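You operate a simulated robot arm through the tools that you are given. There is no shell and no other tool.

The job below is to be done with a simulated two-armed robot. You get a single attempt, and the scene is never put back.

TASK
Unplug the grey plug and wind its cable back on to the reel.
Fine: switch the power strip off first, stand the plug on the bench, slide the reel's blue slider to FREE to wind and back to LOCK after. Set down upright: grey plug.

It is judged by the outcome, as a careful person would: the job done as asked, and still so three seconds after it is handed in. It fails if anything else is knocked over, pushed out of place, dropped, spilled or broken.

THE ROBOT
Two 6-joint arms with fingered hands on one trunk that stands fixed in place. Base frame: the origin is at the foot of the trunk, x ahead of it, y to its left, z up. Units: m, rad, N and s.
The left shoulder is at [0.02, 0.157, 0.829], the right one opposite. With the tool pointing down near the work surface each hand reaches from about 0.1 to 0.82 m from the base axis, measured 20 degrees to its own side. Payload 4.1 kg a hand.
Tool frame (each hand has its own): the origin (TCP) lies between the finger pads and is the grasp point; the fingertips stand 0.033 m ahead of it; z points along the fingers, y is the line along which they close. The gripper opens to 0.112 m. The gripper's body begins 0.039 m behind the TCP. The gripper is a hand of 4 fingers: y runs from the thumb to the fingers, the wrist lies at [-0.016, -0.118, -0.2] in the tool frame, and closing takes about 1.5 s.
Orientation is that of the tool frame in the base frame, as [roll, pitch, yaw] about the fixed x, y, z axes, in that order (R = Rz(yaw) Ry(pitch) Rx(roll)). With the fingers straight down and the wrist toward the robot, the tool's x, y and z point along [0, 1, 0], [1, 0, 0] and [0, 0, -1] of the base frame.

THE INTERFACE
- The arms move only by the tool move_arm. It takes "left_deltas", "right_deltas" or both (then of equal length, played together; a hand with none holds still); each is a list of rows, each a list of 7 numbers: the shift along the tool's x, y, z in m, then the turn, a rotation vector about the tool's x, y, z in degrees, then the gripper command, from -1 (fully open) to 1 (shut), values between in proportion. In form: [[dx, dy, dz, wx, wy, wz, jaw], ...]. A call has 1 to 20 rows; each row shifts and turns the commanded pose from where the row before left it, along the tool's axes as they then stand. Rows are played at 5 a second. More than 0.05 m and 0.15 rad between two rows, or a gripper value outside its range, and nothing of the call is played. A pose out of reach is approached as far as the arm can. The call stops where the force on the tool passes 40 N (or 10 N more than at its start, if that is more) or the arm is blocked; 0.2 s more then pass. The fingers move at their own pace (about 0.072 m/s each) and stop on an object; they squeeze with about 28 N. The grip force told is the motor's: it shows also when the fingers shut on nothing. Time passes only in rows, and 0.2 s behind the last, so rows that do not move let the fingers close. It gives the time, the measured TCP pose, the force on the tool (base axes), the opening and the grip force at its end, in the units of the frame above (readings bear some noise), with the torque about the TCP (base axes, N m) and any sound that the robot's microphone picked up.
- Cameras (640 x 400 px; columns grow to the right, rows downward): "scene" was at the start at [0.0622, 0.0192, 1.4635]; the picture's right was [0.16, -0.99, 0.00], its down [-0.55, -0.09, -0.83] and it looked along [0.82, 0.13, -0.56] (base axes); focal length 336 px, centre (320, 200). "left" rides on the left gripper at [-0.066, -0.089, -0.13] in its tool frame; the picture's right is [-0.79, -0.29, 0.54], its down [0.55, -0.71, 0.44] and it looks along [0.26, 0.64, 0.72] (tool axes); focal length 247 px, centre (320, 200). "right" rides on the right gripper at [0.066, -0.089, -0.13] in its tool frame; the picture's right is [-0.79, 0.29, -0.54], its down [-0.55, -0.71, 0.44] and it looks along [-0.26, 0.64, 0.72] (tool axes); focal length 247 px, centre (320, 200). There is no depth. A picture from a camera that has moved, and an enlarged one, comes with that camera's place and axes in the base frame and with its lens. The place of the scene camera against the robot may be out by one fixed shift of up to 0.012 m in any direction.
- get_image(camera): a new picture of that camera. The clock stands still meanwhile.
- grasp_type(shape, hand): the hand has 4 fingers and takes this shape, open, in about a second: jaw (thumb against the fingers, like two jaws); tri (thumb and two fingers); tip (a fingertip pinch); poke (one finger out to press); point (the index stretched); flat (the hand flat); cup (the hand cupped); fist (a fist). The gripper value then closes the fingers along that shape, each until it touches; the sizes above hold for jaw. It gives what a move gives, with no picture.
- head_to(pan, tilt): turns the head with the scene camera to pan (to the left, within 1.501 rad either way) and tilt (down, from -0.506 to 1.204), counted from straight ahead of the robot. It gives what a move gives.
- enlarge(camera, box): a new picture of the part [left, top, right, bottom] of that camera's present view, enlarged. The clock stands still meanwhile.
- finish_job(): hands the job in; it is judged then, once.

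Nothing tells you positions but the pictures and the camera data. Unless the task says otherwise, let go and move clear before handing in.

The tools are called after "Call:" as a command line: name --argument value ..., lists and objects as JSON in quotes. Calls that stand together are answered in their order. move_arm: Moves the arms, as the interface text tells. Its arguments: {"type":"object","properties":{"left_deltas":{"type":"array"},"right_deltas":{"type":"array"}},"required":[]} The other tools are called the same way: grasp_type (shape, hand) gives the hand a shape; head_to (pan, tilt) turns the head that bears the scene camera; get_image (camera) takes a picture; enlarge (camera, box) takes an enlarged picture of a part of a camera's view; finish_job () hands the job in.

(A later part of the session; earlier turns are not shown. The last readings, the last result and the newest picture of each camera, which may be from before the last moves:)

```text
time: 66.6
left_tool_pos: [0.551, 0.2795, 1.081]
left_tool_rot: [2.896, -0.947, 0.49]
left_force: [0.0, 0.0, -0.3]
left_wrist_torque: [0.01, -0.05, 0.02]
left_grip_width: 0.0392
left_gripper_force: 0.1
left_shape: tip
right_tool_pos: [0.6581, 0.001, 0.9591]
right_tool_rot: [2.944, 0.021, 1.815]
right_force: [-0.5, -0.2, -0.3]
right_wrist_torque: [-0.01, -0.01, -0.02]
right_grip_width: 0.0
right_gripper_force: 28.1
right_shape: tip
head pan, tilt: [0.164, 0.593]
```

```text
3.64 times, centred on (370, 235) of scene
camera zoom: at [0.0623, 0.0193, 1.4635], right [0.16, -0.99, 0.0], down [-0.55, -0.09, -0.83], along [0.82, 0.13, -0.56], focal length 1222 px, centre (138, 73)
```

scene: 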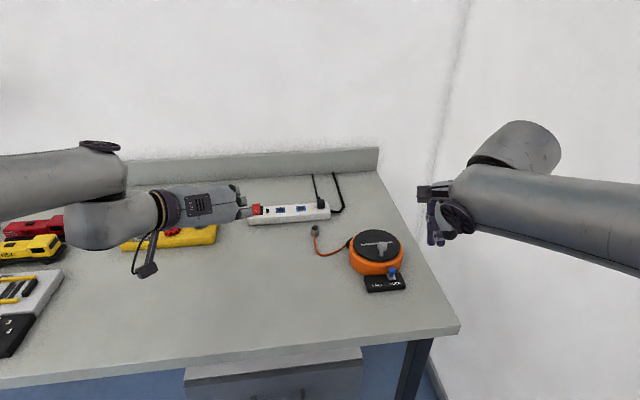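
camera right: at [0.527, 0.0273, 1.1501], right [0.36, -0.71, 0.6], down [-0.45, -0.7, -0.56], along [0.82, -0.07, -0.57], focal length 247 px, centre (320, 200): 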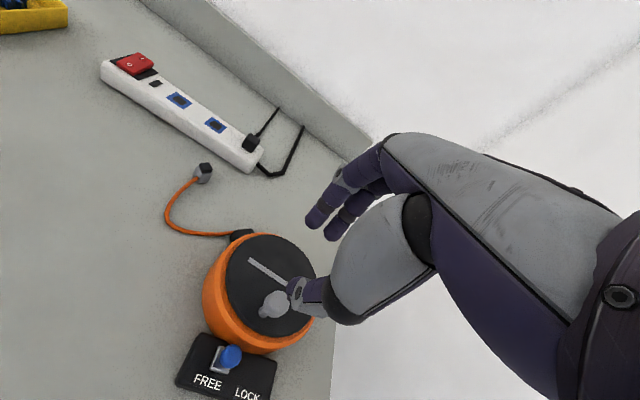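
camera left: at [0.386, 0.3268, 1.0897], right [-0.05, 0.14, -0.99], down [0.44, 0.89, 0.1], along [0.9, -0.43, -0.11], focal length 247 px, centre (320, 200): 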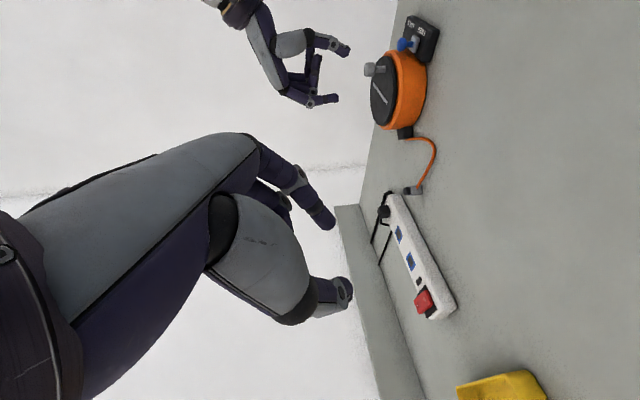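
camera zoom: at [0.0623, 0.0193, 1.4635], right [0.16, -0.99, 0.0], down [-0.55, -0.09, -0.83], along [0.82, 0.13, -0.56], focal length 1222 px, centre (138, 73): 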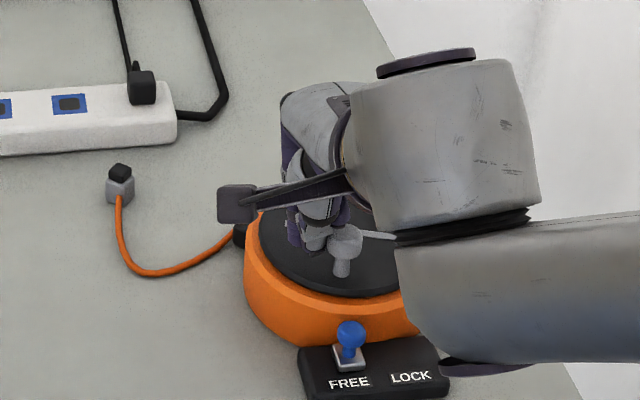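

The knob is now being pushed counter-clockwise and is back near its starting position. I'll make a full counter-clockwise turn and see whether the cable winds in.

Call:
move_arm --right_deltas '[[-0.0074, -0.0083, -0.0015, 0, 0, 0, 1], [-0.0097, -0.0057, -0.001, 0, 0, 0, 1], [-0.011, -0.0025, -0.0003, 0, 0, 0, 1], [-0.0112, 0.001, 0.0004, 0, 0, 0, 1], [-0.0104, 0.0043, 0.0011, 0, 0, 0, 1], [-0.0085, 0.0072, 0.0016, 0, 0, 0, 1], [-0.0058, 0.0095, 0.002, 0, 0, 0, 1], [-0.0025, 0.0108, 0.0022, 0, 0, 0, 1], [0.001, 0.011, 0.0022, 0, 0, 0, 1], [0.0044, 0.0102, 0.002, 0, 0, 0, 1], [0.0074, 0.0083, 0.0015, 0, 0, 0, 1]]'

Call:
enlarge --camera "right" --box '[120, 80, 360, 330]'

Call:
enlarge --camera "left" --box '[260, 0, 460, 200]'

Call:
enlarge --camera "scene" --box '[300, 180, 440, 290]'

```text
time: 67.6
left_tool_pos: [0.5499, 0.2802, 1.0815]
left_tool_rot: [2.9, -0.945, 0.487]
left_force: [0.9, -0.2, 0.3]
left_wrist_torque: [-0.05, 0.0, 0.0]
left_grip_width: 0.0394
left_gripper_force: 0.0
left_shape: tip
right_tool_pos: [0.6454, -0.0208, 0.9593]
right_tool_rot: [2.946, 0.01, 1.841]
right_force: [-2.5, 25.5, 0.5]
right_wrist_torque: [0.62, 0.08, 0.17]
right_grip_width: 0.0002
right_gripper_force: 27.4
right_shape: tip
head pan, tilt: [0.164, 0.593]
stopped in row 4 (right hand): the force on the tool passed its limit at 42 N (the readings are from after the stop); the commanded pose is now the measured one
```

```text
1.60 times, centred on (240, 205) of right
camera zoom: at [0.5189, 0.0124, 1.0682], right [0.38, -0.71, 0.59], down [-0.44, -0.7, -0.56], along [0.81, -0.05, -0.58], focal length 395 px, centre (448, 192)
```

zoom: 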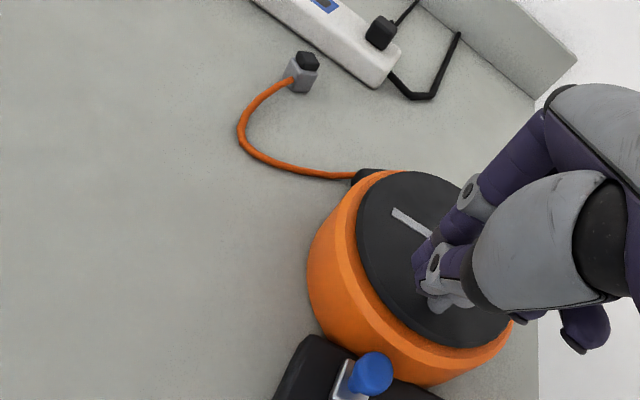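

```text
2.00 times, centred on (360, 100) of left
camera zoom: at [0.3857, 0.3279, 1.0896], right [-0.05, 0.14, -0.99], down [0.44, 0.89, 0.1], along [0.9, -0.43, -0.11], focal length 494 px, centre (240, 400)
```

zoom: 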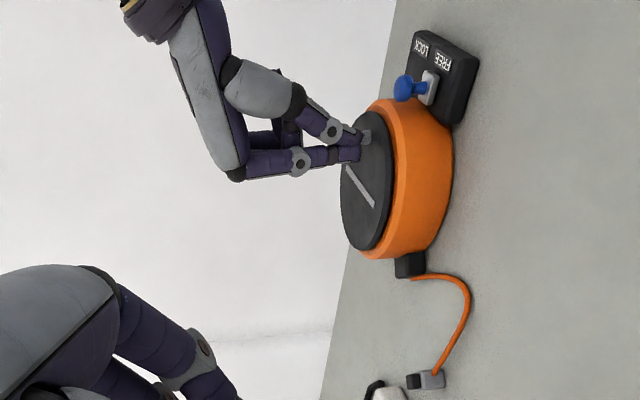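

```text
3.64 times, centred on (370, 235) of scene
camera zoom: at [0.0621, 0.0204, 1.4635], right [0.16, -0.99, 0.0], down [-0.55, -0.09, -0.83], along [0.82, 0.14, -0.56], focal length 1222 px, centre (138, 73)
```

zoom: 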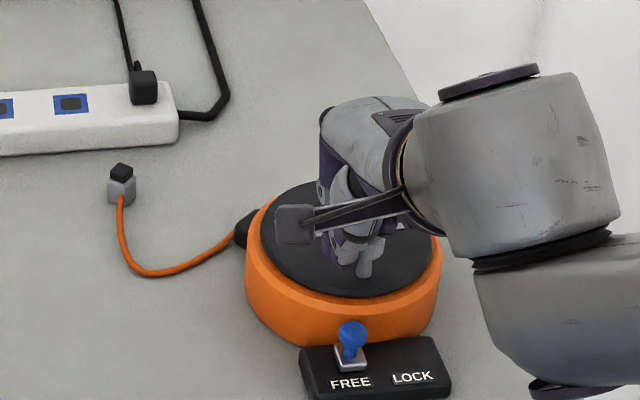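

The force limit stopped it: the crank has an end stop counter-clockwise at its starting position, so winding must be clockwise. I'll reverse, come round behind the knob, and drive it clockwise.

Call:
move_arm --right_deltas '[[0.0025, 0.0031, 0.0006, 0, 0, 0, 1], [0.0097, 0.0057, 0.001, 0, 0, 0, 1], [0.0074, 0.0083, 0.0015, 0, 0, 0, 1], [0.0044, 0.0102, 0.002, 0, 0, 0, 1], [0.001, 0.011, 0.0022, 0, 0, 0, 1], [-0.0025, 0.0108, 0.0022, 0, 0, 0, 1], [-0.0058, 0.0095, 0.002, 0, 0, 0, 1], [-0.0085, 0.0072, 0.0016, 0, 0, 0, 1], [-0.0104, 0.0043, 0.0011, 0, 0, 0, 1], [-0.0112, 0.001, 0.0004, 0, 0, 0, 1], [-0.011, -0.0025, -0.0003, 0, 0, 0, 1], [-0.0097, -0.0057, -0.001, 0, 0, 0, 1], [-0.0074, -0.0083, -0.0015, 0, 0, 0, 1], [-0.0044, -0.0102, -0.002, 0, 0, 0, 1], [-0.001, -0.011, -0.0022, 0, 0, 0, 1], [0.0025, -0.0108, -0.0022, 0, 0, 0, 1], [0.0058, -0.0095, -0.002, 0, 0, 0, 1], [0.0085, -0.0072, -0.0016, 0, 0, 0, 1], [0.0104, -0.0043, -0.0011, 0, 0, 0, 1], [0.0112, -0.001, -0.0004, 0, 0, 0, 1]]'

Call:
move_arm --right_deltas '[[0.011, 0.0025, 0.0003, 0, 0, 0, 1], [0.0097, 0.0057, 0.001, 0, 0, 0, 1], [0.0074, 0.0083, 0.0015, 0, 0, 0, 1], [0.0044, 0.0102, 0.002, 0, 0, 0, 1], [0.001, 0.011, 0.0022, 0, 0, 0, 1], [-0.0025, 0.0108, 0.0022, 0, 0, 0, 1], [-0.0058, 0.0095, 0.002, 0, 0, 0, 1]]'

Call:
enlarge --camera "right" --box '[120, 80, 360, 330]'

Call:
enlarge --camera "left" --box '[260, 0, 460, 200]'

Call:
enlarge --camera "scene" --box '[300, 180, 440, 290]'

```text
time: 71.8
left_tool_pos: [0.5508, 0.2803, 1.0799]
left_tool_rot: [2.896, -0.945, 0.492]
left_force: [-0.6, -0.4, 0.2]
left_wrist_torque: [0.04, 0.0, 0.0]
left_grip_width: 0.0392
left_gripper_force: 0.0
left_shape: tip
right_tool_pos: [0.6502, -0.0353, 0.9583]
right_tool_rot: [2.943, 0.013, 1.831]
right_force: [-0.2, 0.0, -0.3]
right_wrist_torque: [0.0, 0.0, 0.02]
right_grip_width: 0.0
right_gripper_force: 28.3
right_shape: tip
head pan, tilt: [0.164, 0.593]
```

```text
time: 73.4
left_tool_pos: [0.5515, 0.2791, 1.0806]
left_tool_rot: [2.899, -0.946, 0.484]
left_force: [0.0, 0.1, 0.9]
left_wrist_torque: [0.04, 0.03, 0.0]
left_grip_width: 0.0393
left_gripper_force: 0.1
left_shape: tip
right_tool_pos: [0.7015, 0.0018, 0.9596]
right_tool_rot: [2.943, 0.017, 1.829]
right_force: [-6.5, -6.6, 1.6]
right_wrist_torque: [-0.15, 0.13, -0.12]
right_grip_width: 0.0
right_gripper_force: 28.0
right_shape: tip
head pan, tilt: [0.164, 0.593]
```

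```text
1.60 times, centred on (240, 205) of right
camera zoom: at [0.5747, 0.0384, 1.0674], right [0.37, -0.71, 0.6], down [-0.45, -0.7, -0.56], along [0.81, -0.06, -0.58], focal length 395 px, centre (448, 192)
```

zoom: 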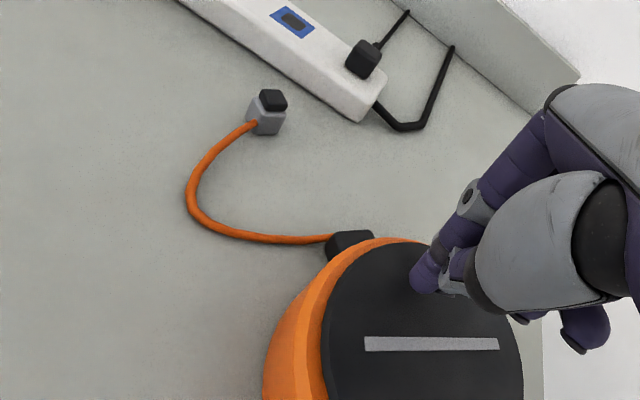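

```text
2.00 times, centred on (360, 100) of left
camera zoom: at [0.3859, 0.3265, 1.0898], right [-0.05, 0.14, -0.99], down [0.44, 0.89, 0.1], along [0.9, -0.43, -0.11], focal length 494 px, centre (240, 400)
```

zoom: 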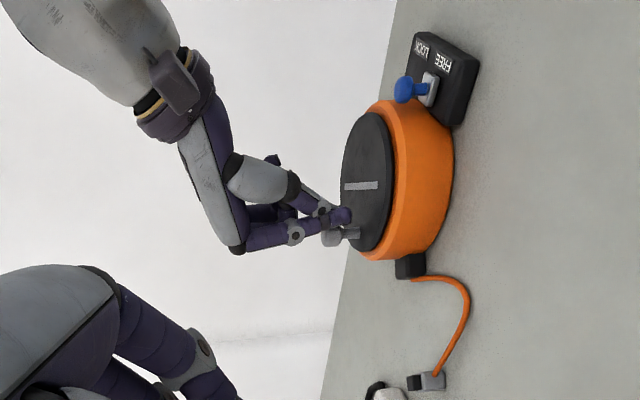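

```text
3.64 times, centred on (370, 235) of scene
camera zoom: at [0.0619, 0.0189, 1.4635], right [0.16, -0.99, 0.0], down [-0.55, -0.09, -0.83], along [0.82, 0.13, -0.56], focal length 1222 px, centre (138, 73)
```

zoom: 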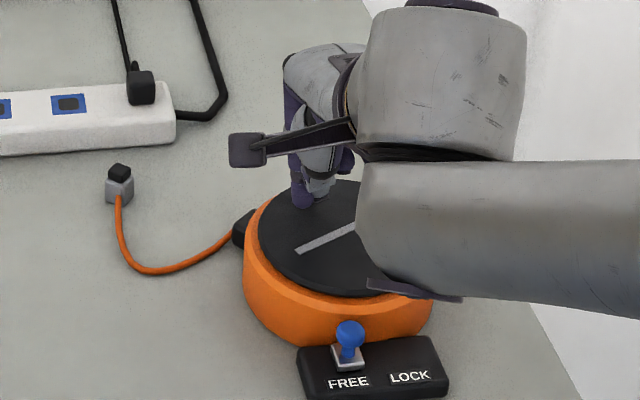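

The knob is being driven clockwise again, now past 120°. I'll carry on for a full turn.

Call:
move_arm --right_deltas '[[-0.0085, 0.0072, 0.0016, 0, 0, 0, 1], [-0.0104, 0.0043, 0.0011, 0, 0, 0, 1], [-0.0112, 0.001, 0.0004, 0, 0, 0, 1], [-0.011, -0.0025, -0.0003, 0, 0, 0, 1], [-0.0097, -0.0057, -0.001, 0, 0, 0, 1], [-0.0074, -0.0083, -0.0015, 0, 0, 0, 1], [-0.0044, -0.0102, -0.002, 0, 0, 0, 1], [-0.001, -0.011, -0.0022, 0, 0, 0, 1], [0.0025, -0.0108, -0.0022, 0, 0, 0, 1], [0.0058, -0.0095, -0.002, 0, 0, 0, 1]]'

Call:
enlarge --camera "right" --box '[120, 80, 360, 330]'

Call:
enlarge --camera "left" --box '[260, 0, 460, 200]'

Call:
enlarge --camera "scene" --box '[300, 180, 440, 290]'

```text
time: 74.1
left_tool_pos: [0.5501, 0.2799, 1.0814]
left_tool_rot: [2.898, -0.947, 0.489]
left_force: [-1.0, 0.0, 0.3]
left_wrist_torque: [-0.01, 0.01, -0.01]
left_grip_width: 0.0391
left_gripper_force: 0.1
left_shape: tip
right_tool_pos: [0.7153, -0.0113, 0.9603]
right_tool_rot: [2.946, 0.011, 1.84]
right_force: [-30.8, -4.9, 10.1]
right_wrist_torque: [-0.2, 0.66, -0.21]
right_grip_width: 0.0003
right_gripper_force: 27.6
right_shape: tip
head pan, tilt: [0.164, 0.593]
stopped in row 3 (right hand): the force on the tool passed its limit at 43 N (the readings are from after the stop); the commanded pose is now the measured one
```

```text
1.60 times, centred on (240, 205) of right
camera zoom: at [0.5889, 0.0231, 1.0693], right [0.38, -0.71, 0.59], down [-0.44, -0.7, -0.56], along [0.81, -0.05, -0.58], focal length 395 px, centre (448, 192)
```

zoom: 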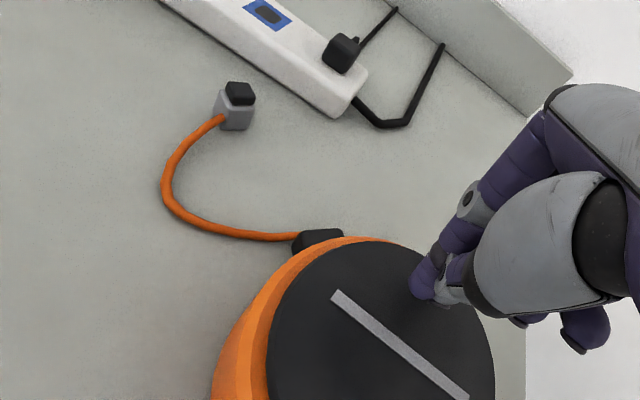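

```text
2.00 times, centred on (360, 100) of left
camera zoom: at [0.3849, 0.3268, 1.0902], right [-0.05, 0.14, -0.99], down [0.44, 0.89, 0.1], along [0.9, -0.43, -0.11], focal length 494 px, centre (240, 400)
```

zoom: 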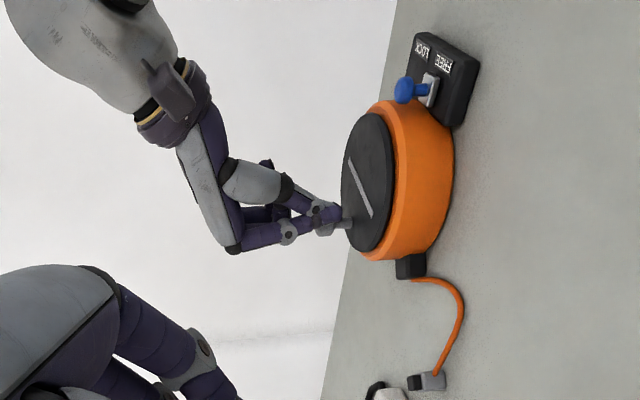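

```text
3.64 times, centred on (370, 235) of scene
camera zoom: at [0.0607, 0.019, 1.4636], right [0.16, -0.99, 0.0], down [-0.55, -0.09, -0.83], along [0.82, 0.14, -0.56], focal length 1222 px, centre (138, 73)
```

zoom: 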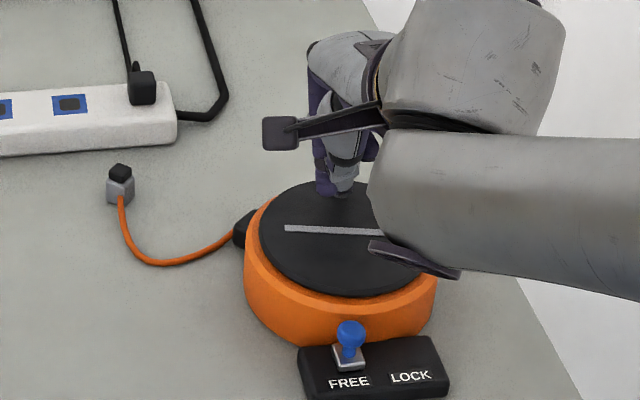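

The cable has started to shorten, so clockwise is the winding direction. The pusher jammed on the inside of the knob because the circle's true centre is nearer (0.695, -0.021) with a 38 mm radius. I'll step back behind the knob and continue on the corrected circle.

Call:
move_arm --right_deltas '[[0.008, -0.001, -0.0003, 0, 0, 0, 1], [0.008, 0.0045, 0.0009, 0, 0, 0, 1], [-0.0118, 0.001, 0.0003, 0, 0, 0, 1], [-0.0116, -0.0026, -0.0004, 0, 0, 0, 1], [-0.0102, -0.006, -0.0011, 0, 0, 0, 1], [-0.0078, -0.0088, -0.0017, 0, 0, 0, 1], [-0.0046, -0.0107, -0.0021, 0, 0, 0, 1]]'

Call:
enlarge --camera "right" --box '[120, 80, 360, 330]'

Call:
enlarge --camera "left" --box '[260, 0, 460, 200]'

Call:
enlarge --camera "scene" --box '[300, 180, 440, 290]'

```text
time: 74.7
left_tool_pos: [0.5495, 0.278, 1.0828]
left_tool_rot: [2.899, -0.945, 0.484]
left_force: [0.5, 0.3, -0.5]
left_wrist_torque: [0.01, 0.02, 0.0]
left_grip_width: 0.0392
left_gripper_force: 0.0
left_shape: tip
right_tool_pos: [0.7157, -0.0024, 0.9612]
right_tool_rot: [2.946, 0.015, 1.828]
right_force: [-31.9, -14.0, 10.6]
right_wrist_torque: [-0.37, 0.73, -0.32]
right_grip_width: 0.0
right_gripper_force: 27.8
right_shape: tip
head pan, tilt: [0.164, 0.593]
stopped in row 2 (right hand): the force on the tool passed its limit at 45 N (the readings are from after the stop); the commanded pose is now the measured one
```

```text
1.60 times, centred on (240, 205) of right
camera zoom: at [0.5896, 0.0333, 1.07], right [0.37, -0.71, 0.6], down [-0.45, -0.7, -0.56], along [0.81, -0.06, -0.58], focal length 395 px, centre (448, 192)
```

zoom: 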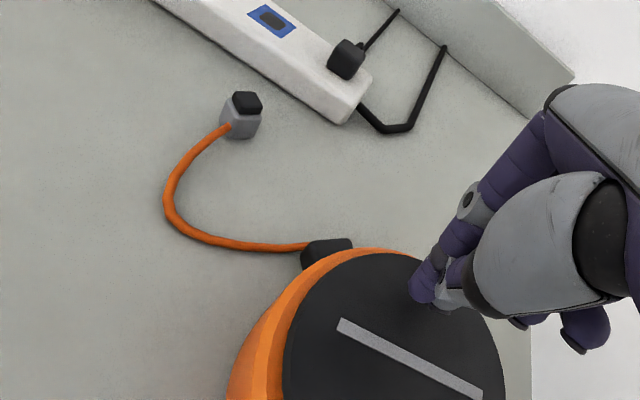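

```text
2.00 times, centred on (360, 100) of left
camera zoom: at [0.3851, 0.3263, 1.0903], right [-0.05, 0.14, -0.99], down [0.44, 0.89, 0.1], along [0.9, -0.43, -0.11], focal length 494 px, centre (240, 400)
```

zoom: 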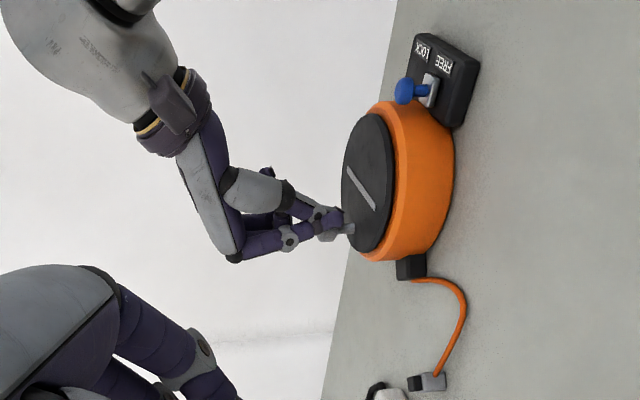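

```text
3.64 times, centred on (370, 235) of scene
camera zoom: at [0.0607, 0.0187, 1.4636], right [0.16, -0.99, 0.0], down [-0.55, -0.09, -0.83], along [0.82, 0.13, -0.56], focal length 1222 px, centre (138, 73)
```

zoom: 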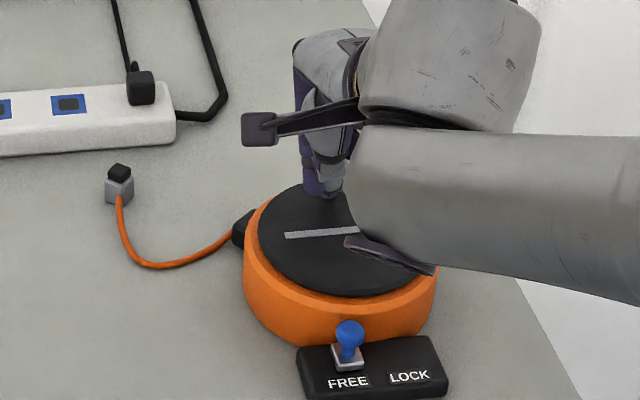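

The pusher is pressing the knob radially from inside. I'll lift straight up and look at where the knob really is.

Call:
move_arm --right_deltas '[[0, -0.003, -0.0006, 0, 0, 0, 1], [0, 0.0039, -0.0196, 0, 0, 0, 1], [0, 0.0058, -0.0294, 0, 0, 0, 1], [0, -0.04, -0.0, 0, 0, 0, 1], [-0.03, -0.03, 0.0, 0, 0, 0, 1], [0, 0, 0, 0, 0, 0, 1]]'

Call:
enlarge --camera "right" --box '[120, 80, 360, 330]'

Call:
enlarge --camera "left" --box '[320, 20, 440, 140]'

Call:
enlarge --camera "scene" --box '[300, 180, 440, 290]'

```text
time: 76.1
left_tool_pos: [0.5507, 0.2799, 1.0799]
left_tool_rot: [2.9, -0.946, 0.487]
left_force: [-0.1, -0.4, 0.0]
left_wrist_torque: [0.02, -0.03, 0.01]
left_grip_width: 0.0391
left_gripper_force: 0.0
left_shape: tip
right_tool_pos: [0.6556, -0.0494, 0.9946]
right_tool_rot: [2.944, 0.015, 1.83]
right_force: [0.1, 0.3, 0.8]
right_wrist_torque: [0.02, -0.02, 0.02]
right_grip_width: 0.0
right_gripper_force: 27.6
right_shape: tip
head pan, tilt: [0.164, 0.593]
```

```text
1.60 times, centred on (240, 205) of right
camera zoom: at [0.5301, -0.0131, 1.103], right [0.37, -0.71, 0.6], down [-0.45, -0.7, -0.56], along [0.81, -0.06, -0.58], focal length 395 px, centre (448, 192)
```

zoom: 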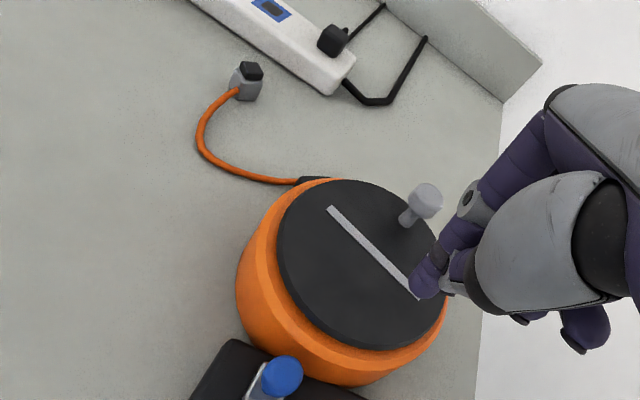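

```text
3.33 times, centred on (380, 80) of left
camera zoom: at [0.3861, 0.327, 1.0897], right [-0.05, 0.14, -0.99], down [0.44, 0.89, 0.1], along [0.9, -0.43, -0.11], focal length 823 px, centre (120, 600)
```

zoom: 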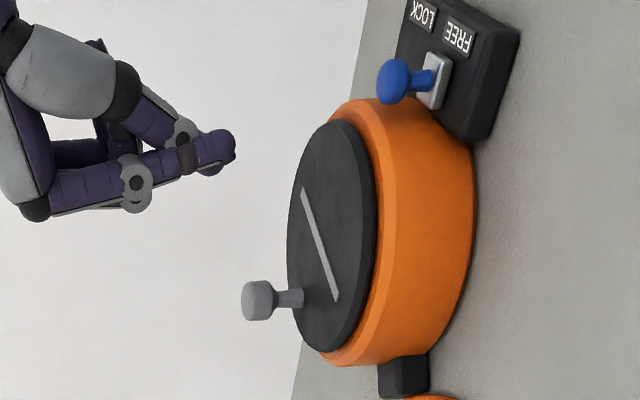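

```text
3.64 times, centred on (370, 235) of scene
camera zoom: at [0.0623, 0.0193, 1.4635], right [0.16, -0.99, 0.0], down [-0.55, -0.09, -0.83], along [0.82, 0.13, -0.56], focal length 1222 px, centre (138, 73)
```

zoom: 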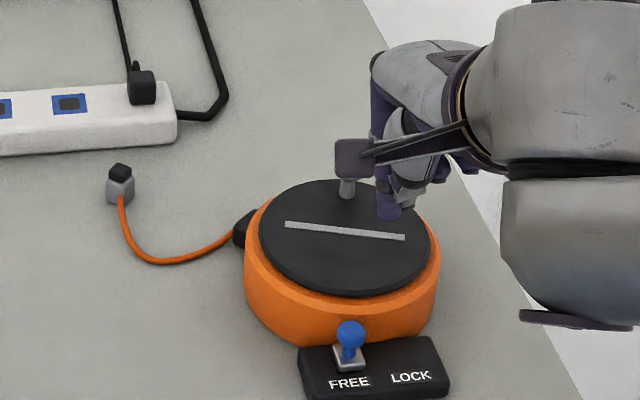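

Now I can see it: the knob is at (0.732, -0.021) at the far side, and the disc turns about (0.695, -0.020). I'll go back over the disc, drop in behind the knob on its left side, and continue clockwise.

Call:
move_arm --right_deltas '[[0.0229, 0.0327, 0.0062, 0, 0, 0, 1], [0.0229, 0.0327, 0.0062, 0, 0, 0, 1], [0, -0.0035, 0.0172, 0, 0, 0, 1], [0, -0.0034, 0.0171, 0, 0, 0, 1], [0, 0, 0, 0, 0, 0, 1]]'

Call:
enlarge --camera "left" --box '[320, 20, 440, 140]'

Call:
enlarge --camera "right" --box '[120, 80, 360, 330]'

```text
time: 77.3
left_tool_pos: [0.5496, 0.2792, 1.0809]
left_tool_rot: [2.898, -0.945, 0.489]
left_force: [-0.7, 0.2, 0.5]
left_wrist_torque: [0.02, -0.01, 0.03]
left_grip_width: 0.0391
left_gripper_force: 0.1
left_shape: tip
right_tool_pos: [0.7086, 0.0147, 0.9603]
right_tool_rot: [2.944, 0.014, 1.831]
right_force: [0.4, 0.1, -0.9]
right_wrist_torque: [0.02, -0.01, 0.01]
right_grip_width: 0.0
right_gripper_force: 27.5
right_shape: tip
head pan, tilt: [0.164, 0.593]
```

```text
3.33 times, centred on (380, 80) of left
camera zoom: at [0.386, 0.3269, 1.0897], right [-0.05, 0.14, -0.99], down [0.44, 0.89, 0.1], along [0.9, -0.43, -0.11], focal length 823 px, centre (120, 600)
```

zoom: 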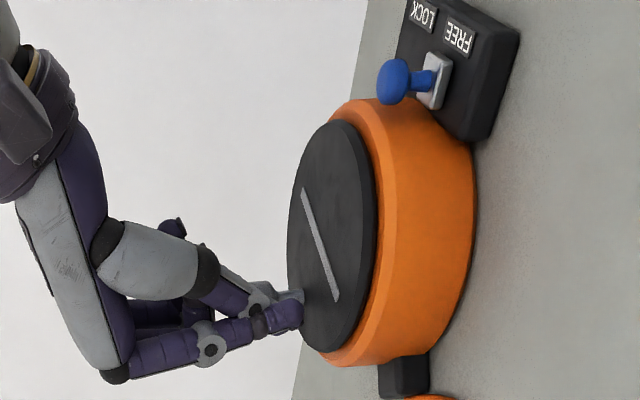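

```text
1.60 times, centred on (240, 205) of right
camera zoom: at [0.5824, 0.049, 1.0689], right [0.37, -0.71, 0.6], down [-0.45, -0.7, -0.56], along [0.81, -0.06, -0.58], focal length 395 px, centre (448, 192)
```

zoom: 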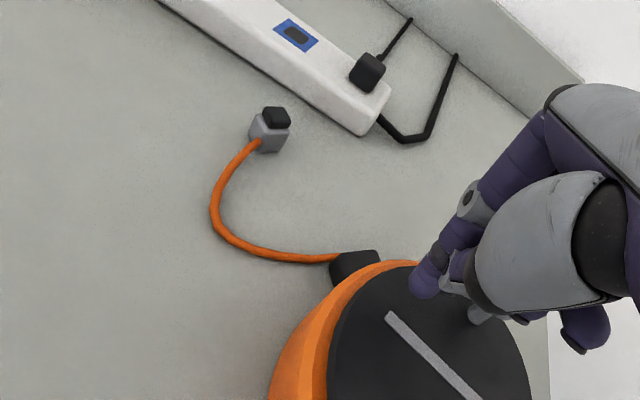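

Call:
move_arm --right_deltas '[[-0.0069, 0.0054, 0.0011, 0, 0, 0, 1], [-0.0118, 0.001, 0.0003, 0, 0, 0, 1], [-0.0116, -0.0026, -0.0004, 0, 0, 0, 1], [-0.0102, -0.006, -0.0011, 0, 0, 0, 1], [-0.0078, -0.0088, -0.0017, 0, 0, 0, 1], [-0.0046, -0.0107, -0.0021, 0, 0, 0, 1], [-0.001, -0.0116, -0.0023, 0, 0, 0, 1], [0.0027, -0.0114, -0.0023, 0, 0, 0, 1], [0.0061, -0.01, -0.002, 0, 0, 0, 1]]'

Call:
enlarge --camera "left" --box '[260, 0, 460, 200]'

Call:
enlarge --camera "right" --box '[120, 80, 360, 330]'

Call:
enlarge --camera "scene" --box '[300, 180, 440, 290]'

```text
time: 79.3
left_tool_pos: [0.5504, 0.2802, 1.081]
left_tool_rot: [2.901, -0.945, 0.487]
left_force: [-0.1, -0.6, 0.0]
left_wrist_torque: [0.0, 0.01, -0.01]
left_grip_width: 0.0394
left_gripper_force: 0.0
left_shape: tip
right_tool_pos: [0.6667, -0.043, 0.9656]
right_tool_rot: [2.938, 0.013, 1.828]
right_force: [33.2, 17.1, 6.5]
right_wrist_torque: [0.45, -0.8, -0.05]
right_grip_width: 0.0
right_gripper_force: 28.1
right_shape: tip
head pan, tilt: [0.164, 0.593]
```

```text
2.00 times, centred on (360, 100) of left
camera zoom: at [0.3865, 0.3277, 1.0893], right [-0.06, 0.14, -0.99], down [0.44, 0.89, 0.1], along [0.9, -0.43, -0.11], focal length 494 px, centre (240, 400)
```

zoom: 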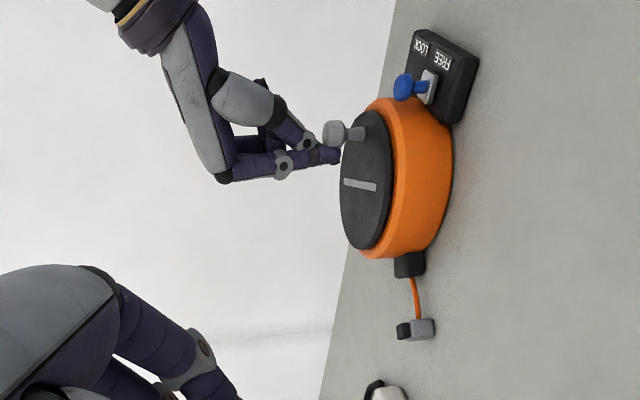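

```text
1.60 times, centred on (240, 205) of right
camera zoom: at [0.5403, -0.0081, 1.073], right [0.37, -0.71, 0.6], down [-0.44, -0.7, -0.56], along [0.82, -0.06, -0.57], focal length 395 px, centre (448, 192)
```

zoom: 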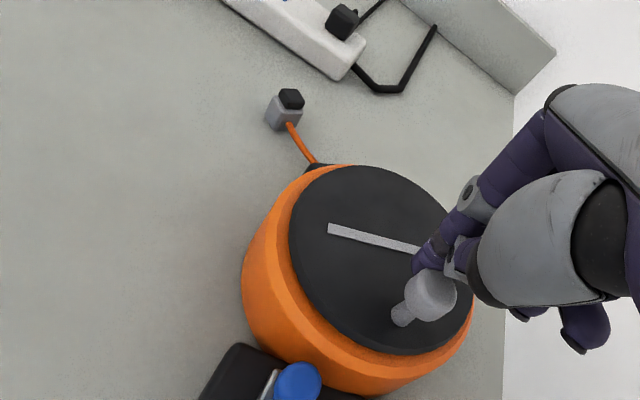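

```text
3.64 times, centred on (370, 235) of scene
camera zoom: at [0.0632, 0.0199, 1.4635], right [0.16, -0.99, 0.0], down [-0.55, -0.09, -0.83], along [0.82, 0.14, -0.56], focal length 1222 px, centre (138, 73)
```

zoom: 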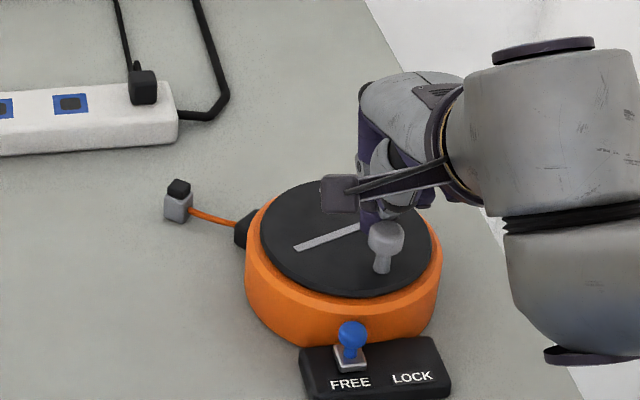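

The cable has wound in a long way and drew the plug about 4 cm towards the reel, and the plug is still upright. The pusher is pressing sideways on the knob again, so I'll lift it off and look closely.

Call:
move_arm --right_deltas '[[0, 0.004, 0.0, 0, 0, 0, 1], [0, 0.0039, -0.0196, 0, 0, 0, 1], [0, 0.0058, -0.0294, 0, 0, 0, 1], [-0.02, -0.03, 0, 0, 0, 0, 1], [0, 0, 0, 0, 0, 0, 1]]'

Call:
enlarge --camera "left" --box '[320, 20, 480, 200]'

Call:
enlarge --camera "right" --box '[120, 80, 360, 330]'

Call:
enlarge --camera "scene" --box '[320, 200, 440, 290]'

```text
time: 80.5
left_tool_pos: [0.5516, 0.2802, 1.0819]
left_tool_rot: [2.897, -0.945, 0.489]
left_force: [0.8, 0.7, 0.3]
left_wrist_torque: [-0.01, 0.03, 0.0]
left_grip_width: 0.0392
left_gripper_force: 0.1
left_shape: tip
right_tool_pos: [0.6453, -0.0705, 1.0096]
right_tool_rot: [2.945, 0.016, 1.832]
right_force: [-0.1, 0.5, -0.6]
right_wrist_torque: [0.01, 0.04, 0.01]
right_grip_width: 0.0
right_gripper_force: 28.1
right_shape: tip
head pan, tilt: [0.164, 0.593]
```

```text
2.22 times, centred on (400, 110) of left
camera zoom: at [0.3861, 0.3269, 1.0897], right [-0.05, 0.14, -0.99], down [0.44, 0.89, 0.1], along [0.9, -0.43, -0.11], focal length 549 px, centre (142, 400)
```

zoom: 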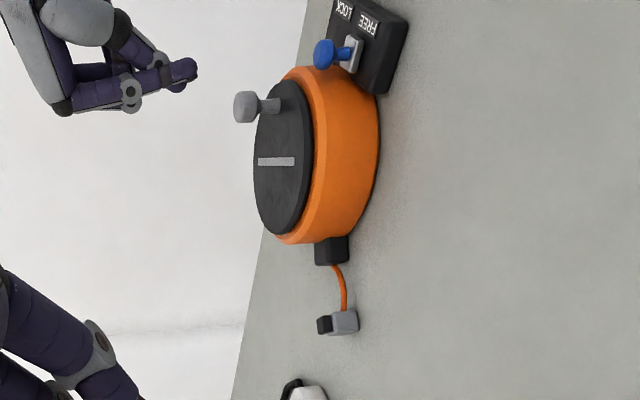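

```text
1.60 times, centred on (240, 205) of right
camera zoom: at [0.5194, -0.0345, 1.1175], right [0.37, -0.71, 0.6], down [-0.45, -0.7, -0.56], along [0.81, -0.06, -0.58], focal length 395 px, centre (448, 192)
```

zoom: 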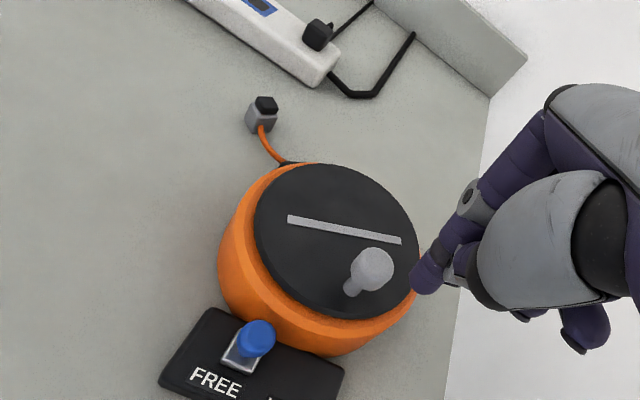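

```text
4.44 times, centred on (380, 245) of scene
camera zoom: at [0.0623, 0.0193, 1.4635], right [0.16, -0.99, 0.0], down [-0.55, -0.09, -0.83], along [0.82, 0.13, -0.56], focal length 1494 px, centre (53, 0)
```

zoom: 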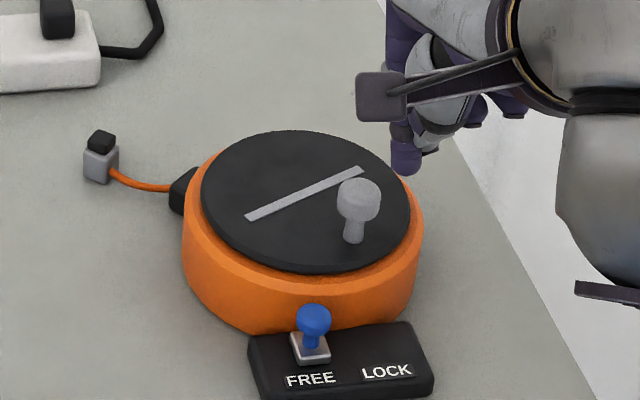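

The plug is upright with about 5 cm of cable left, and the knob is at (0.663, -0.046), about 340° round. I'll place the pusher behind the knob again, on a slightly larger radius so it can't slip inside, to take up a little more.

Call:
move_arm --right_deltas '[[-0.0042, 0.0365, 0.0073, 0, 0, 0, 1], [0, -0.0049, 0.0245, 0, 0, 0, 1], [0, -0.0049, 0.0245, 0, 0, 0, 1], [0, 0, 0, 0, 0, 0, 1]]'

Call:
enlarge --camera "right" --box '[120, 80, 360, 330]'

Call:
enlarge --camera "left" --box '[320, 20, 480, 200]'

```text
time: 81.5
left_tool_pos: [0.5498, 0.2794, 1.0802]
left_tool_rot: [2.898, -0.946, 0.487]
left_force: [-0.2, -0.7, 0.1]
left_wrist_torque: [-0.04, 0.01, 0.02]
left_grip_width: 0.0392
left_gripper_force: 0.1
left_shape: tip
right_tool_pos: [0.6843, -0.0643, 0.9584]
right_tool_rot: [2.945, 0.014, 1.832]
right_force: [0.2, -0.3, -0.1]
right_wrist_torque: [0.0, 0.02, 0.0]
right_grip_width: 0.0
right_gripper_force: 27.8
right_shape: tip
head pan, tilt: [0.164, 0.593]
```

```text
1.60 times, centred on (240, 205) of right
camera zoom: at [0.5579, -0.0278, 1.0668], right [0.37, -0.71, 0.6], down [-0.45, -0.7, -0.56], along [0.81, -0.06, -0.58], focal length 395 px, centre (448, 192)
```

zoom: 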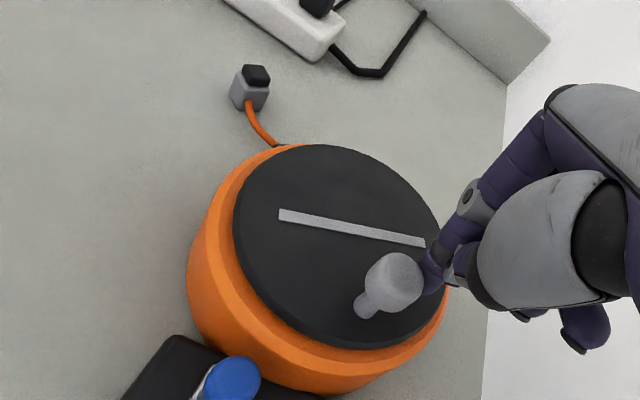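

```text
2.22 times, centred on (400, 110) of left
camera zoom: at [0.386, 0.3269, 1.0897], right [-0.05, 0.14, -0.99], down [0.44, 0.89, 0.1], along [0.9, -0.43, -0.11], focal length 549 px, centre (142, 400)
```

zoom: 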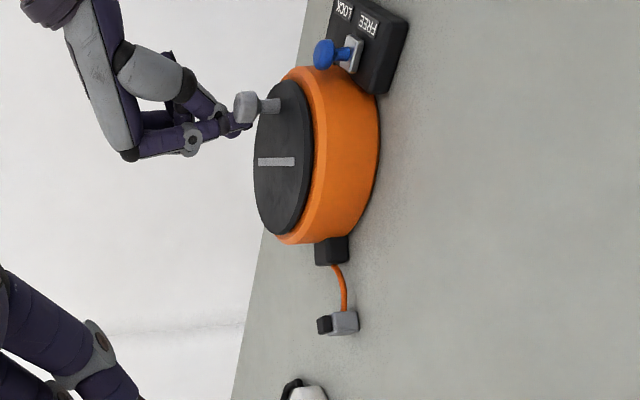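

Call:
move_arm --right_deltas '[[0.0028, -0.0058, -0.0012, 0, 0, 0, 1], [0.0037, -0.0053, -0.0011, 0, 0, 0, 1], [0.0045, -0.0047, -0.001, 0, 0, 0, 1], [0, 0, 0, 0, 0, 0, 1]]'

Call:
enlarge --camera "right" --box '[120, 80, 360, 330]'

Call:
enlarge --camera "left" --box '[320, 20, 480, 200]'

```text
time: 82.5
left_tool_pos: [0.5522, 0.2778, 1.0814]
left_tool_rot: [2.898, -0.947, 0.487]
left_force: [0.0, -0.5, -0.1]
left_wrist_torque: [0.01, 0.0, -0.01]
left_grip_width: 0.0395
left_gripper_force: 0.1
left_shape: tip
right_tool_pos: [0.6671, -0.0639, 0.9594]
right_tool_rot: [2.941, 0.021, 1.82]
right_force: [28.2, -23.5, 3.0]
right_wrist_torque: [-0.51, -0.61, -0.31]
right_grip_width: 0.0
right_gripper_force: 27.6
right_shape: tip
head pan, tilt: [0.164, 0.593]
```

```text
1.60 times, centred on (240, 205) of right
camera zoom: at [0.5408, -0.0264, 1.0671], right [0.36, -0.71, 0.6], down [-0.45, -0.7, -0.56], along [0.82, -0.07, -0.57], focal length 395 px, centre (448, 192)
```

zoom: 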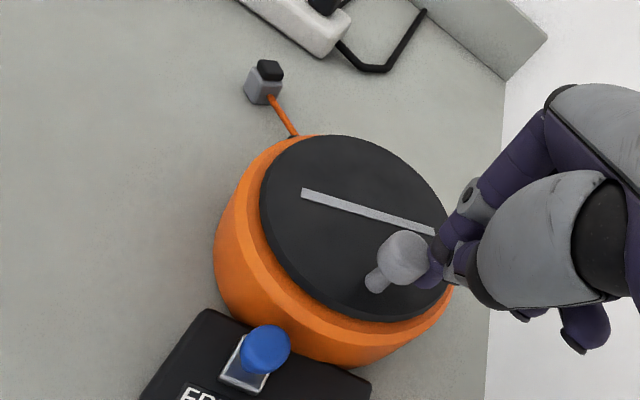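

```text
2.22 times, centred on (400, 110) of left
camera zoom: at [0.3871, 0.3259, 1.0897], right [-0.06, 0.14, -0.99], down [0.44, 0.89, 0.1], along [0.9, -0.43, -0.11], focal length 549 px, centre (142, 400)
```

zoom: 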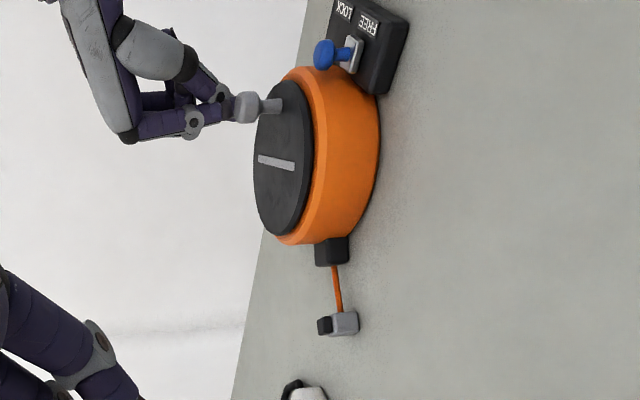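

The crank now meets a firm tangential stop of about 37 N with the cable straight and the plug not moving, so the cable is fully wound. I'll back the pusher off gently and lift it clear.

Call:
move_arm --right_deltas '[[-0.0022, 0.0024, 0.0005, 0, 0, 0, 1], [-0.0023, 0.0023, 0.0005, 0, 0, 0, 1], [-0.0037, 0.0053, 0.0011, 0, 0, 0, 1], [-0.0028, 0.0058, 0.0012, 0, 0, 0, 1], [0, 0.0049, -0.0245, 0, 0, 0, 1], [0, 0.0059, -0.0294, 0, 0, 0, 1], [-0.03, -0.03, -0.015, 0, 0, 0, 1], [-0.03, -0.03, -0.015, 0, 0, 0, 1], [-0.02, -0.03, -0.01, 0, 0, 0, 1], [-0.02, -0.03, -0.01, 0, 0, 0, 1]]'

Call:
enlarge --camera "scene" --box '[320, 190, 440, 290]'

Call:
enlarge --camera "left" --box '[320, 20, 480, 200]'

Call:
get_image --camera "right"

```text
time: 84.7
left_tool_pos: [0.5509, 0.2804, 1.0804]
left_tool_rot: [2.9, -0.948, 0.487]
left_force: [-0.7, 0.4, -0.9]
left_wrist_torque: [-0.03, -0.01, -0.01]
left_grip_width: 0.0393
left_gripper_force: 0.0
left_shape: tip
right_tool_pos: [0.5876, -0.1951, 1.0414]
right_tool_rot: [2.946, 0.016, 1.831]
right_force: [-0.1, -0.4, 0.0]
right_wrist_torque: [-0.02, 0.01, 0.03]
right_grip_width: 0.0004
right_gripper_force: 28.4
right_shape: tip
head pan, tilt: [0.164, 0.593]
```

```text
4.00 times, centred on (380, 240) of scene
camera zoom: at [0.0626, 0.0195, 1.4635], right [0.16, -0.99, 0.0], down [-0.55, -0.09, -0.83], along [0.82, 0.13, -0.56], focal length 1344 px, centre (80, 40)
```

zoom: 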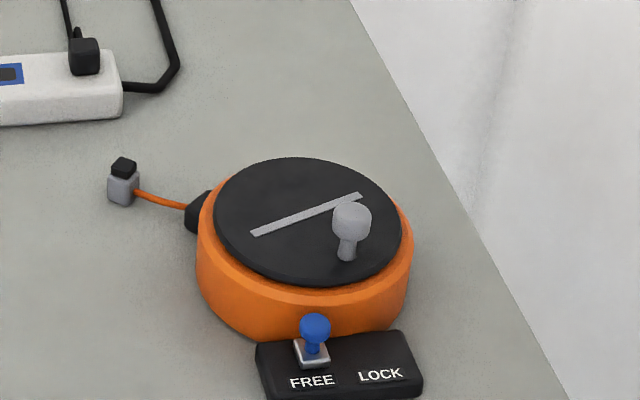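

```text
2.22 times, centred on (400, 110) of left
camera zoom: at [0.3863, 0.3271, 1.0895], right [-0.05, 0.14, -0.99], down [0.44, 0.89, 0.1], along [0.9, -0.43, -0.11], focal length 549 px, centre (142, 400)
```

zoom: 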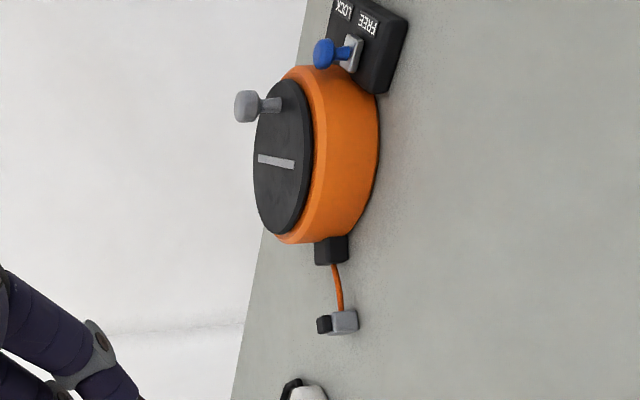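

```text
taken
camera right: at [0.4606, -0.1589, 1.149], right [0.37, -0.71, 0.6], down [-0.45, -0.7, -0.56], along [0.81, -0.06, -0.58], focal length 247 px, centre (320, 200)
```

right: 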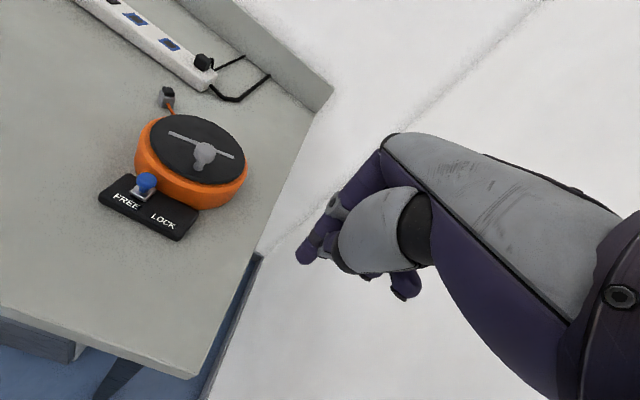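

The crank is at the end of its travel, about 5 cm of straight cable joins the upright plug to the reel, and nothing else has moved. For the slider I'll use the left hand, since its folded fingers stay away from the crank knob. I'll reorient it while the right hand moves aside.

Call:
move_arm --left_deltas '[[0, 0, 0, 2.3, 0, 3.3, 0.3], [0, 0, 0, 2.3, 0, 3.3, 0.3], [0, 0, 0, 0, -7.86, 0, 0.3], [0, 0, 0, 0, -7.86, 0, 0.3], [0, 0, 0, 0, -7.86, 0, 0.3], [0, 0, 0, 0, -7.86, 0, 0.3], [-0.031, 0.0147, 0.0197, 0, 0, 0, 0.3], [-0.031, 0.0147, 0.0197, 0, 0, 0, 0.3], [0, 0, 0, 0, -7.86, 0, 0.3], [0, 0, 0, 0, -7.86, 0, 0.3], [0, 0, 0, 0, -7.86, 0, 0.3]]' --right_deltas '[[-0.02, -0.02, -0.01, 0, 0, 0, 0.5], [-0.02, -0.02, -0.01, 0, 0, 0, 0.5], [-0.02, -0.02, -0.01, 0, 0, 0, 0.5], [-0.01, -0.02, 0, 0, 0, 0, 0.5], [0, 0, 0, 0, 0, 0, 0.5], [0, 0, 0, 0, 0, 0, 0.5], [0, 0, 0, 0, 0, 0, 0.5], [0, 0, 0, 0, 0, 0, 0.5], [0, 0, 0, 0, 0, 0, 0.5], [0, 0, 0, 0, 0, 0, 0.5], [0, 0, 0, 0, 0, 0, 0.5]]'

Call:
move_arm --left_deltas '[[0, 0, 0, 0, 0, -8.19, 0.3], [0, 0, 0, 0, 0, -8.19, 0.3], [0, 0, 0, 0, 0, -8.19, 0.3], [0, 0, 0, 0, 0, -8.19, 0.3], [0, 0, 0, 0, 0, -8.19, 0.3], [0, 0, 0, 0, 0, -8.19, 0.3], [0, 0, 0, 0, 0, -8.19, 0.3], [0, 0, 0, 0, 0, -8.19, 0.3], [0, 0, 0, 0, 0, -8.19, 0.3], [0, 0, 0, 0, 0, -8.19, 0.3], [0, 0, 0, 0, 0, -8.19, 0.3]]'

Call:
grasp_type --hand "left" --shape "poke"

Call:
get_image --camera "scene"

```text
time: 87.1
left_tool_pos: [0.5206, 0.2398, 1.0211]
left_tool_rot: [-3.14, 0.002, 0.289]
left_force: [0.5, -0.6, 0.8]
left_wrist_torque: [0.05, -0.04, 0.01]
left_grip_width: 0.0393
left_gripper_force: 0.0
left_shape: tip
right_tool_pos: [0.5207, -0.2834, 1.0547]
right_tool_rot: [2.945, 0.016, 1.831]
right_force: [-0.1, 0.3, 0.3]
right_wrist_torque: [0.01, -0.01, 0.03]
right_grip_width: 0.0144
right_gripper_force: 0.1
right_shape: tip
head pan, tilt: [0.164, 0.593]
```

```text
time: 89.5
left_tool_pos: [0.5197, 0.2396, 1.0202]
left_tool_rot: [-3.141, 0.0, 1.861]
left_force: [-0.1, -0.9, 0.2]
left_wrist_torque: [-0.01, -0.01, 0.03]
left_grip_width: 0.0395
left_gripper_force: 0.0
left_shape: tip
right_tool_pos: [0.5216, -0.2839, 1.0541]
right_tool_rot: [2.945, 0.015, 1.83]
right_force: [0.6, 0.4, 0.3]
right_wrist_torque: [-0.02, -0.02, 0.01]
right_grip_width: 0.0279
right_gripper_force: 0.0
right_shape: tip
head pan, tilt: [0.164, 0.593]
```

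```text
time: 90.4
left_tool_pos: [0.5199, 0.2391, 1.0198]
left_tool_rot: [3.14, 0.002, 1.861]
left_force: [-0.6, 1.0, -0.2]
left_wrist_torque: [0.01, -0.01, -0.02]
left_grip_width: 0.0001
left_gripper_force: 0.0
left_shape: poke
right_tool_pos: [0.522, -0.2833, 1.0536]
right_tool_rot: [2.944, 0.014, 1.831]
right_force: [0.2, 0.6, -0.1]
right_wrist_torque: [-0.03, -0.02, 0.0]
right_grip_width: 0.0282
right_gripper_force: 0.1
right_shape: tip
head pan, tilt: [0.164, 0.593]
```

```text
taken
```

scene: 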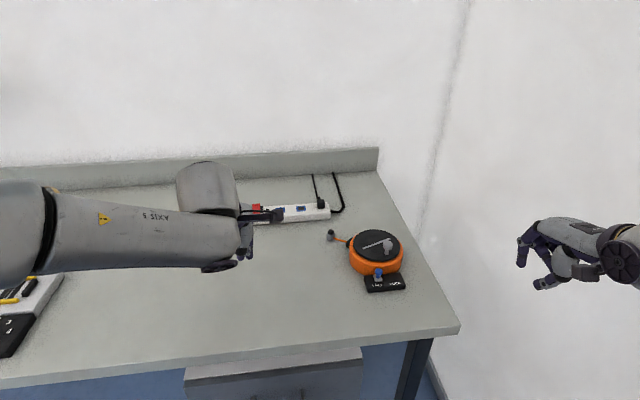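

The left hand is in the poke shape and aligned with the slider. I'll tilt it slightly and bring it above the FREE side of the blue knob, which I place at (0.617, -0.028).

Call:
move_arm --left_deltas '[[0, 0, 0, -7.5, 0, 0, -1], [0, 0, 0, -7.5, 0, 0, -1], [-0.043, -0.0017, 0.0075, 0, 0, 0, -1], [-0.043, -0.0017, 0.0075, 0, 0, 0, -1], [-0.043, -0.0017, 0.0075, 0, 0, 0, -1], [-0.043, -0.0017, 0.0075, 0, 0, 0, -1], [-0.043, -0.0017, 0.0075, 0, 0, 0, -1], [-0.043, -0.0017, 0.0075, 0, 0, 0, -1], [0, 0, 0, 0, 0, 0, -1]]'

Call:
get_image --camera "left"

Call:
enlarge --camera "scene" --box '[300, 200, 440, 310]'

```text
time: 92.4
left_tool_pos: [0.595, -0.0096, 0.9728]
left_tool_rot: [2.88, 0.001, 1.863]
left_force: [-0.2, 0.1, 0.8]
left_wrist_torque: [0.01, 0.0, -0.04]
left_grip_width: 0.0
left_gripper_force: 0.1
left_shape: poke
right_tool_pos: [0.5221, -0.283, 1.0543]
right_tool_rot: [2.944, 0.016, 1.83]
right_force: [-0.6, 0.6, 0.3]
right_wrist_torque: [0.01, 0.04, -0.02]
right_grip_width: 0.0279
right_gripper_force: 0.0
right_shape: tip
head pan, tilt: [0.164, 0.593]
```

```text
taken
camera left: at [0.4983, -0.1059, 1.0758], right [0.1, -0.8, -0.59], down [-0.71, 0.36, -0.61], along [0.7, 0.48, -0.53], focal length 247 px, centre (320, 200)
```

left: 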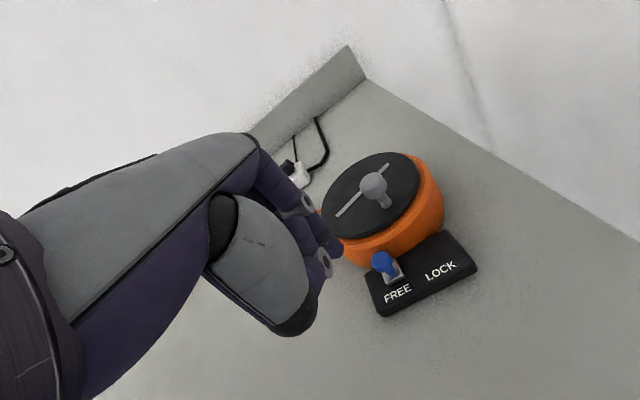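

```text
3.64 times, centred on (370, 255) of scene
camera zoom: at [0.0622, 0.0193, 1.4635], right [0.16, -0.99, 0.0], down [-0.55, -0.09, -0.83], along [0.82, 0.13, -0.56], focal length 1222 px, centre (138, 0)
```

zoom: 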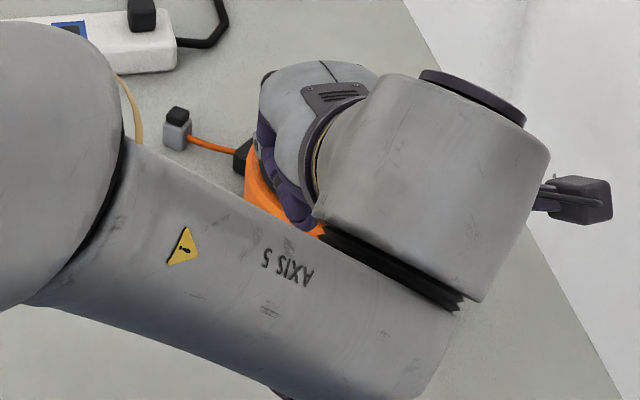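

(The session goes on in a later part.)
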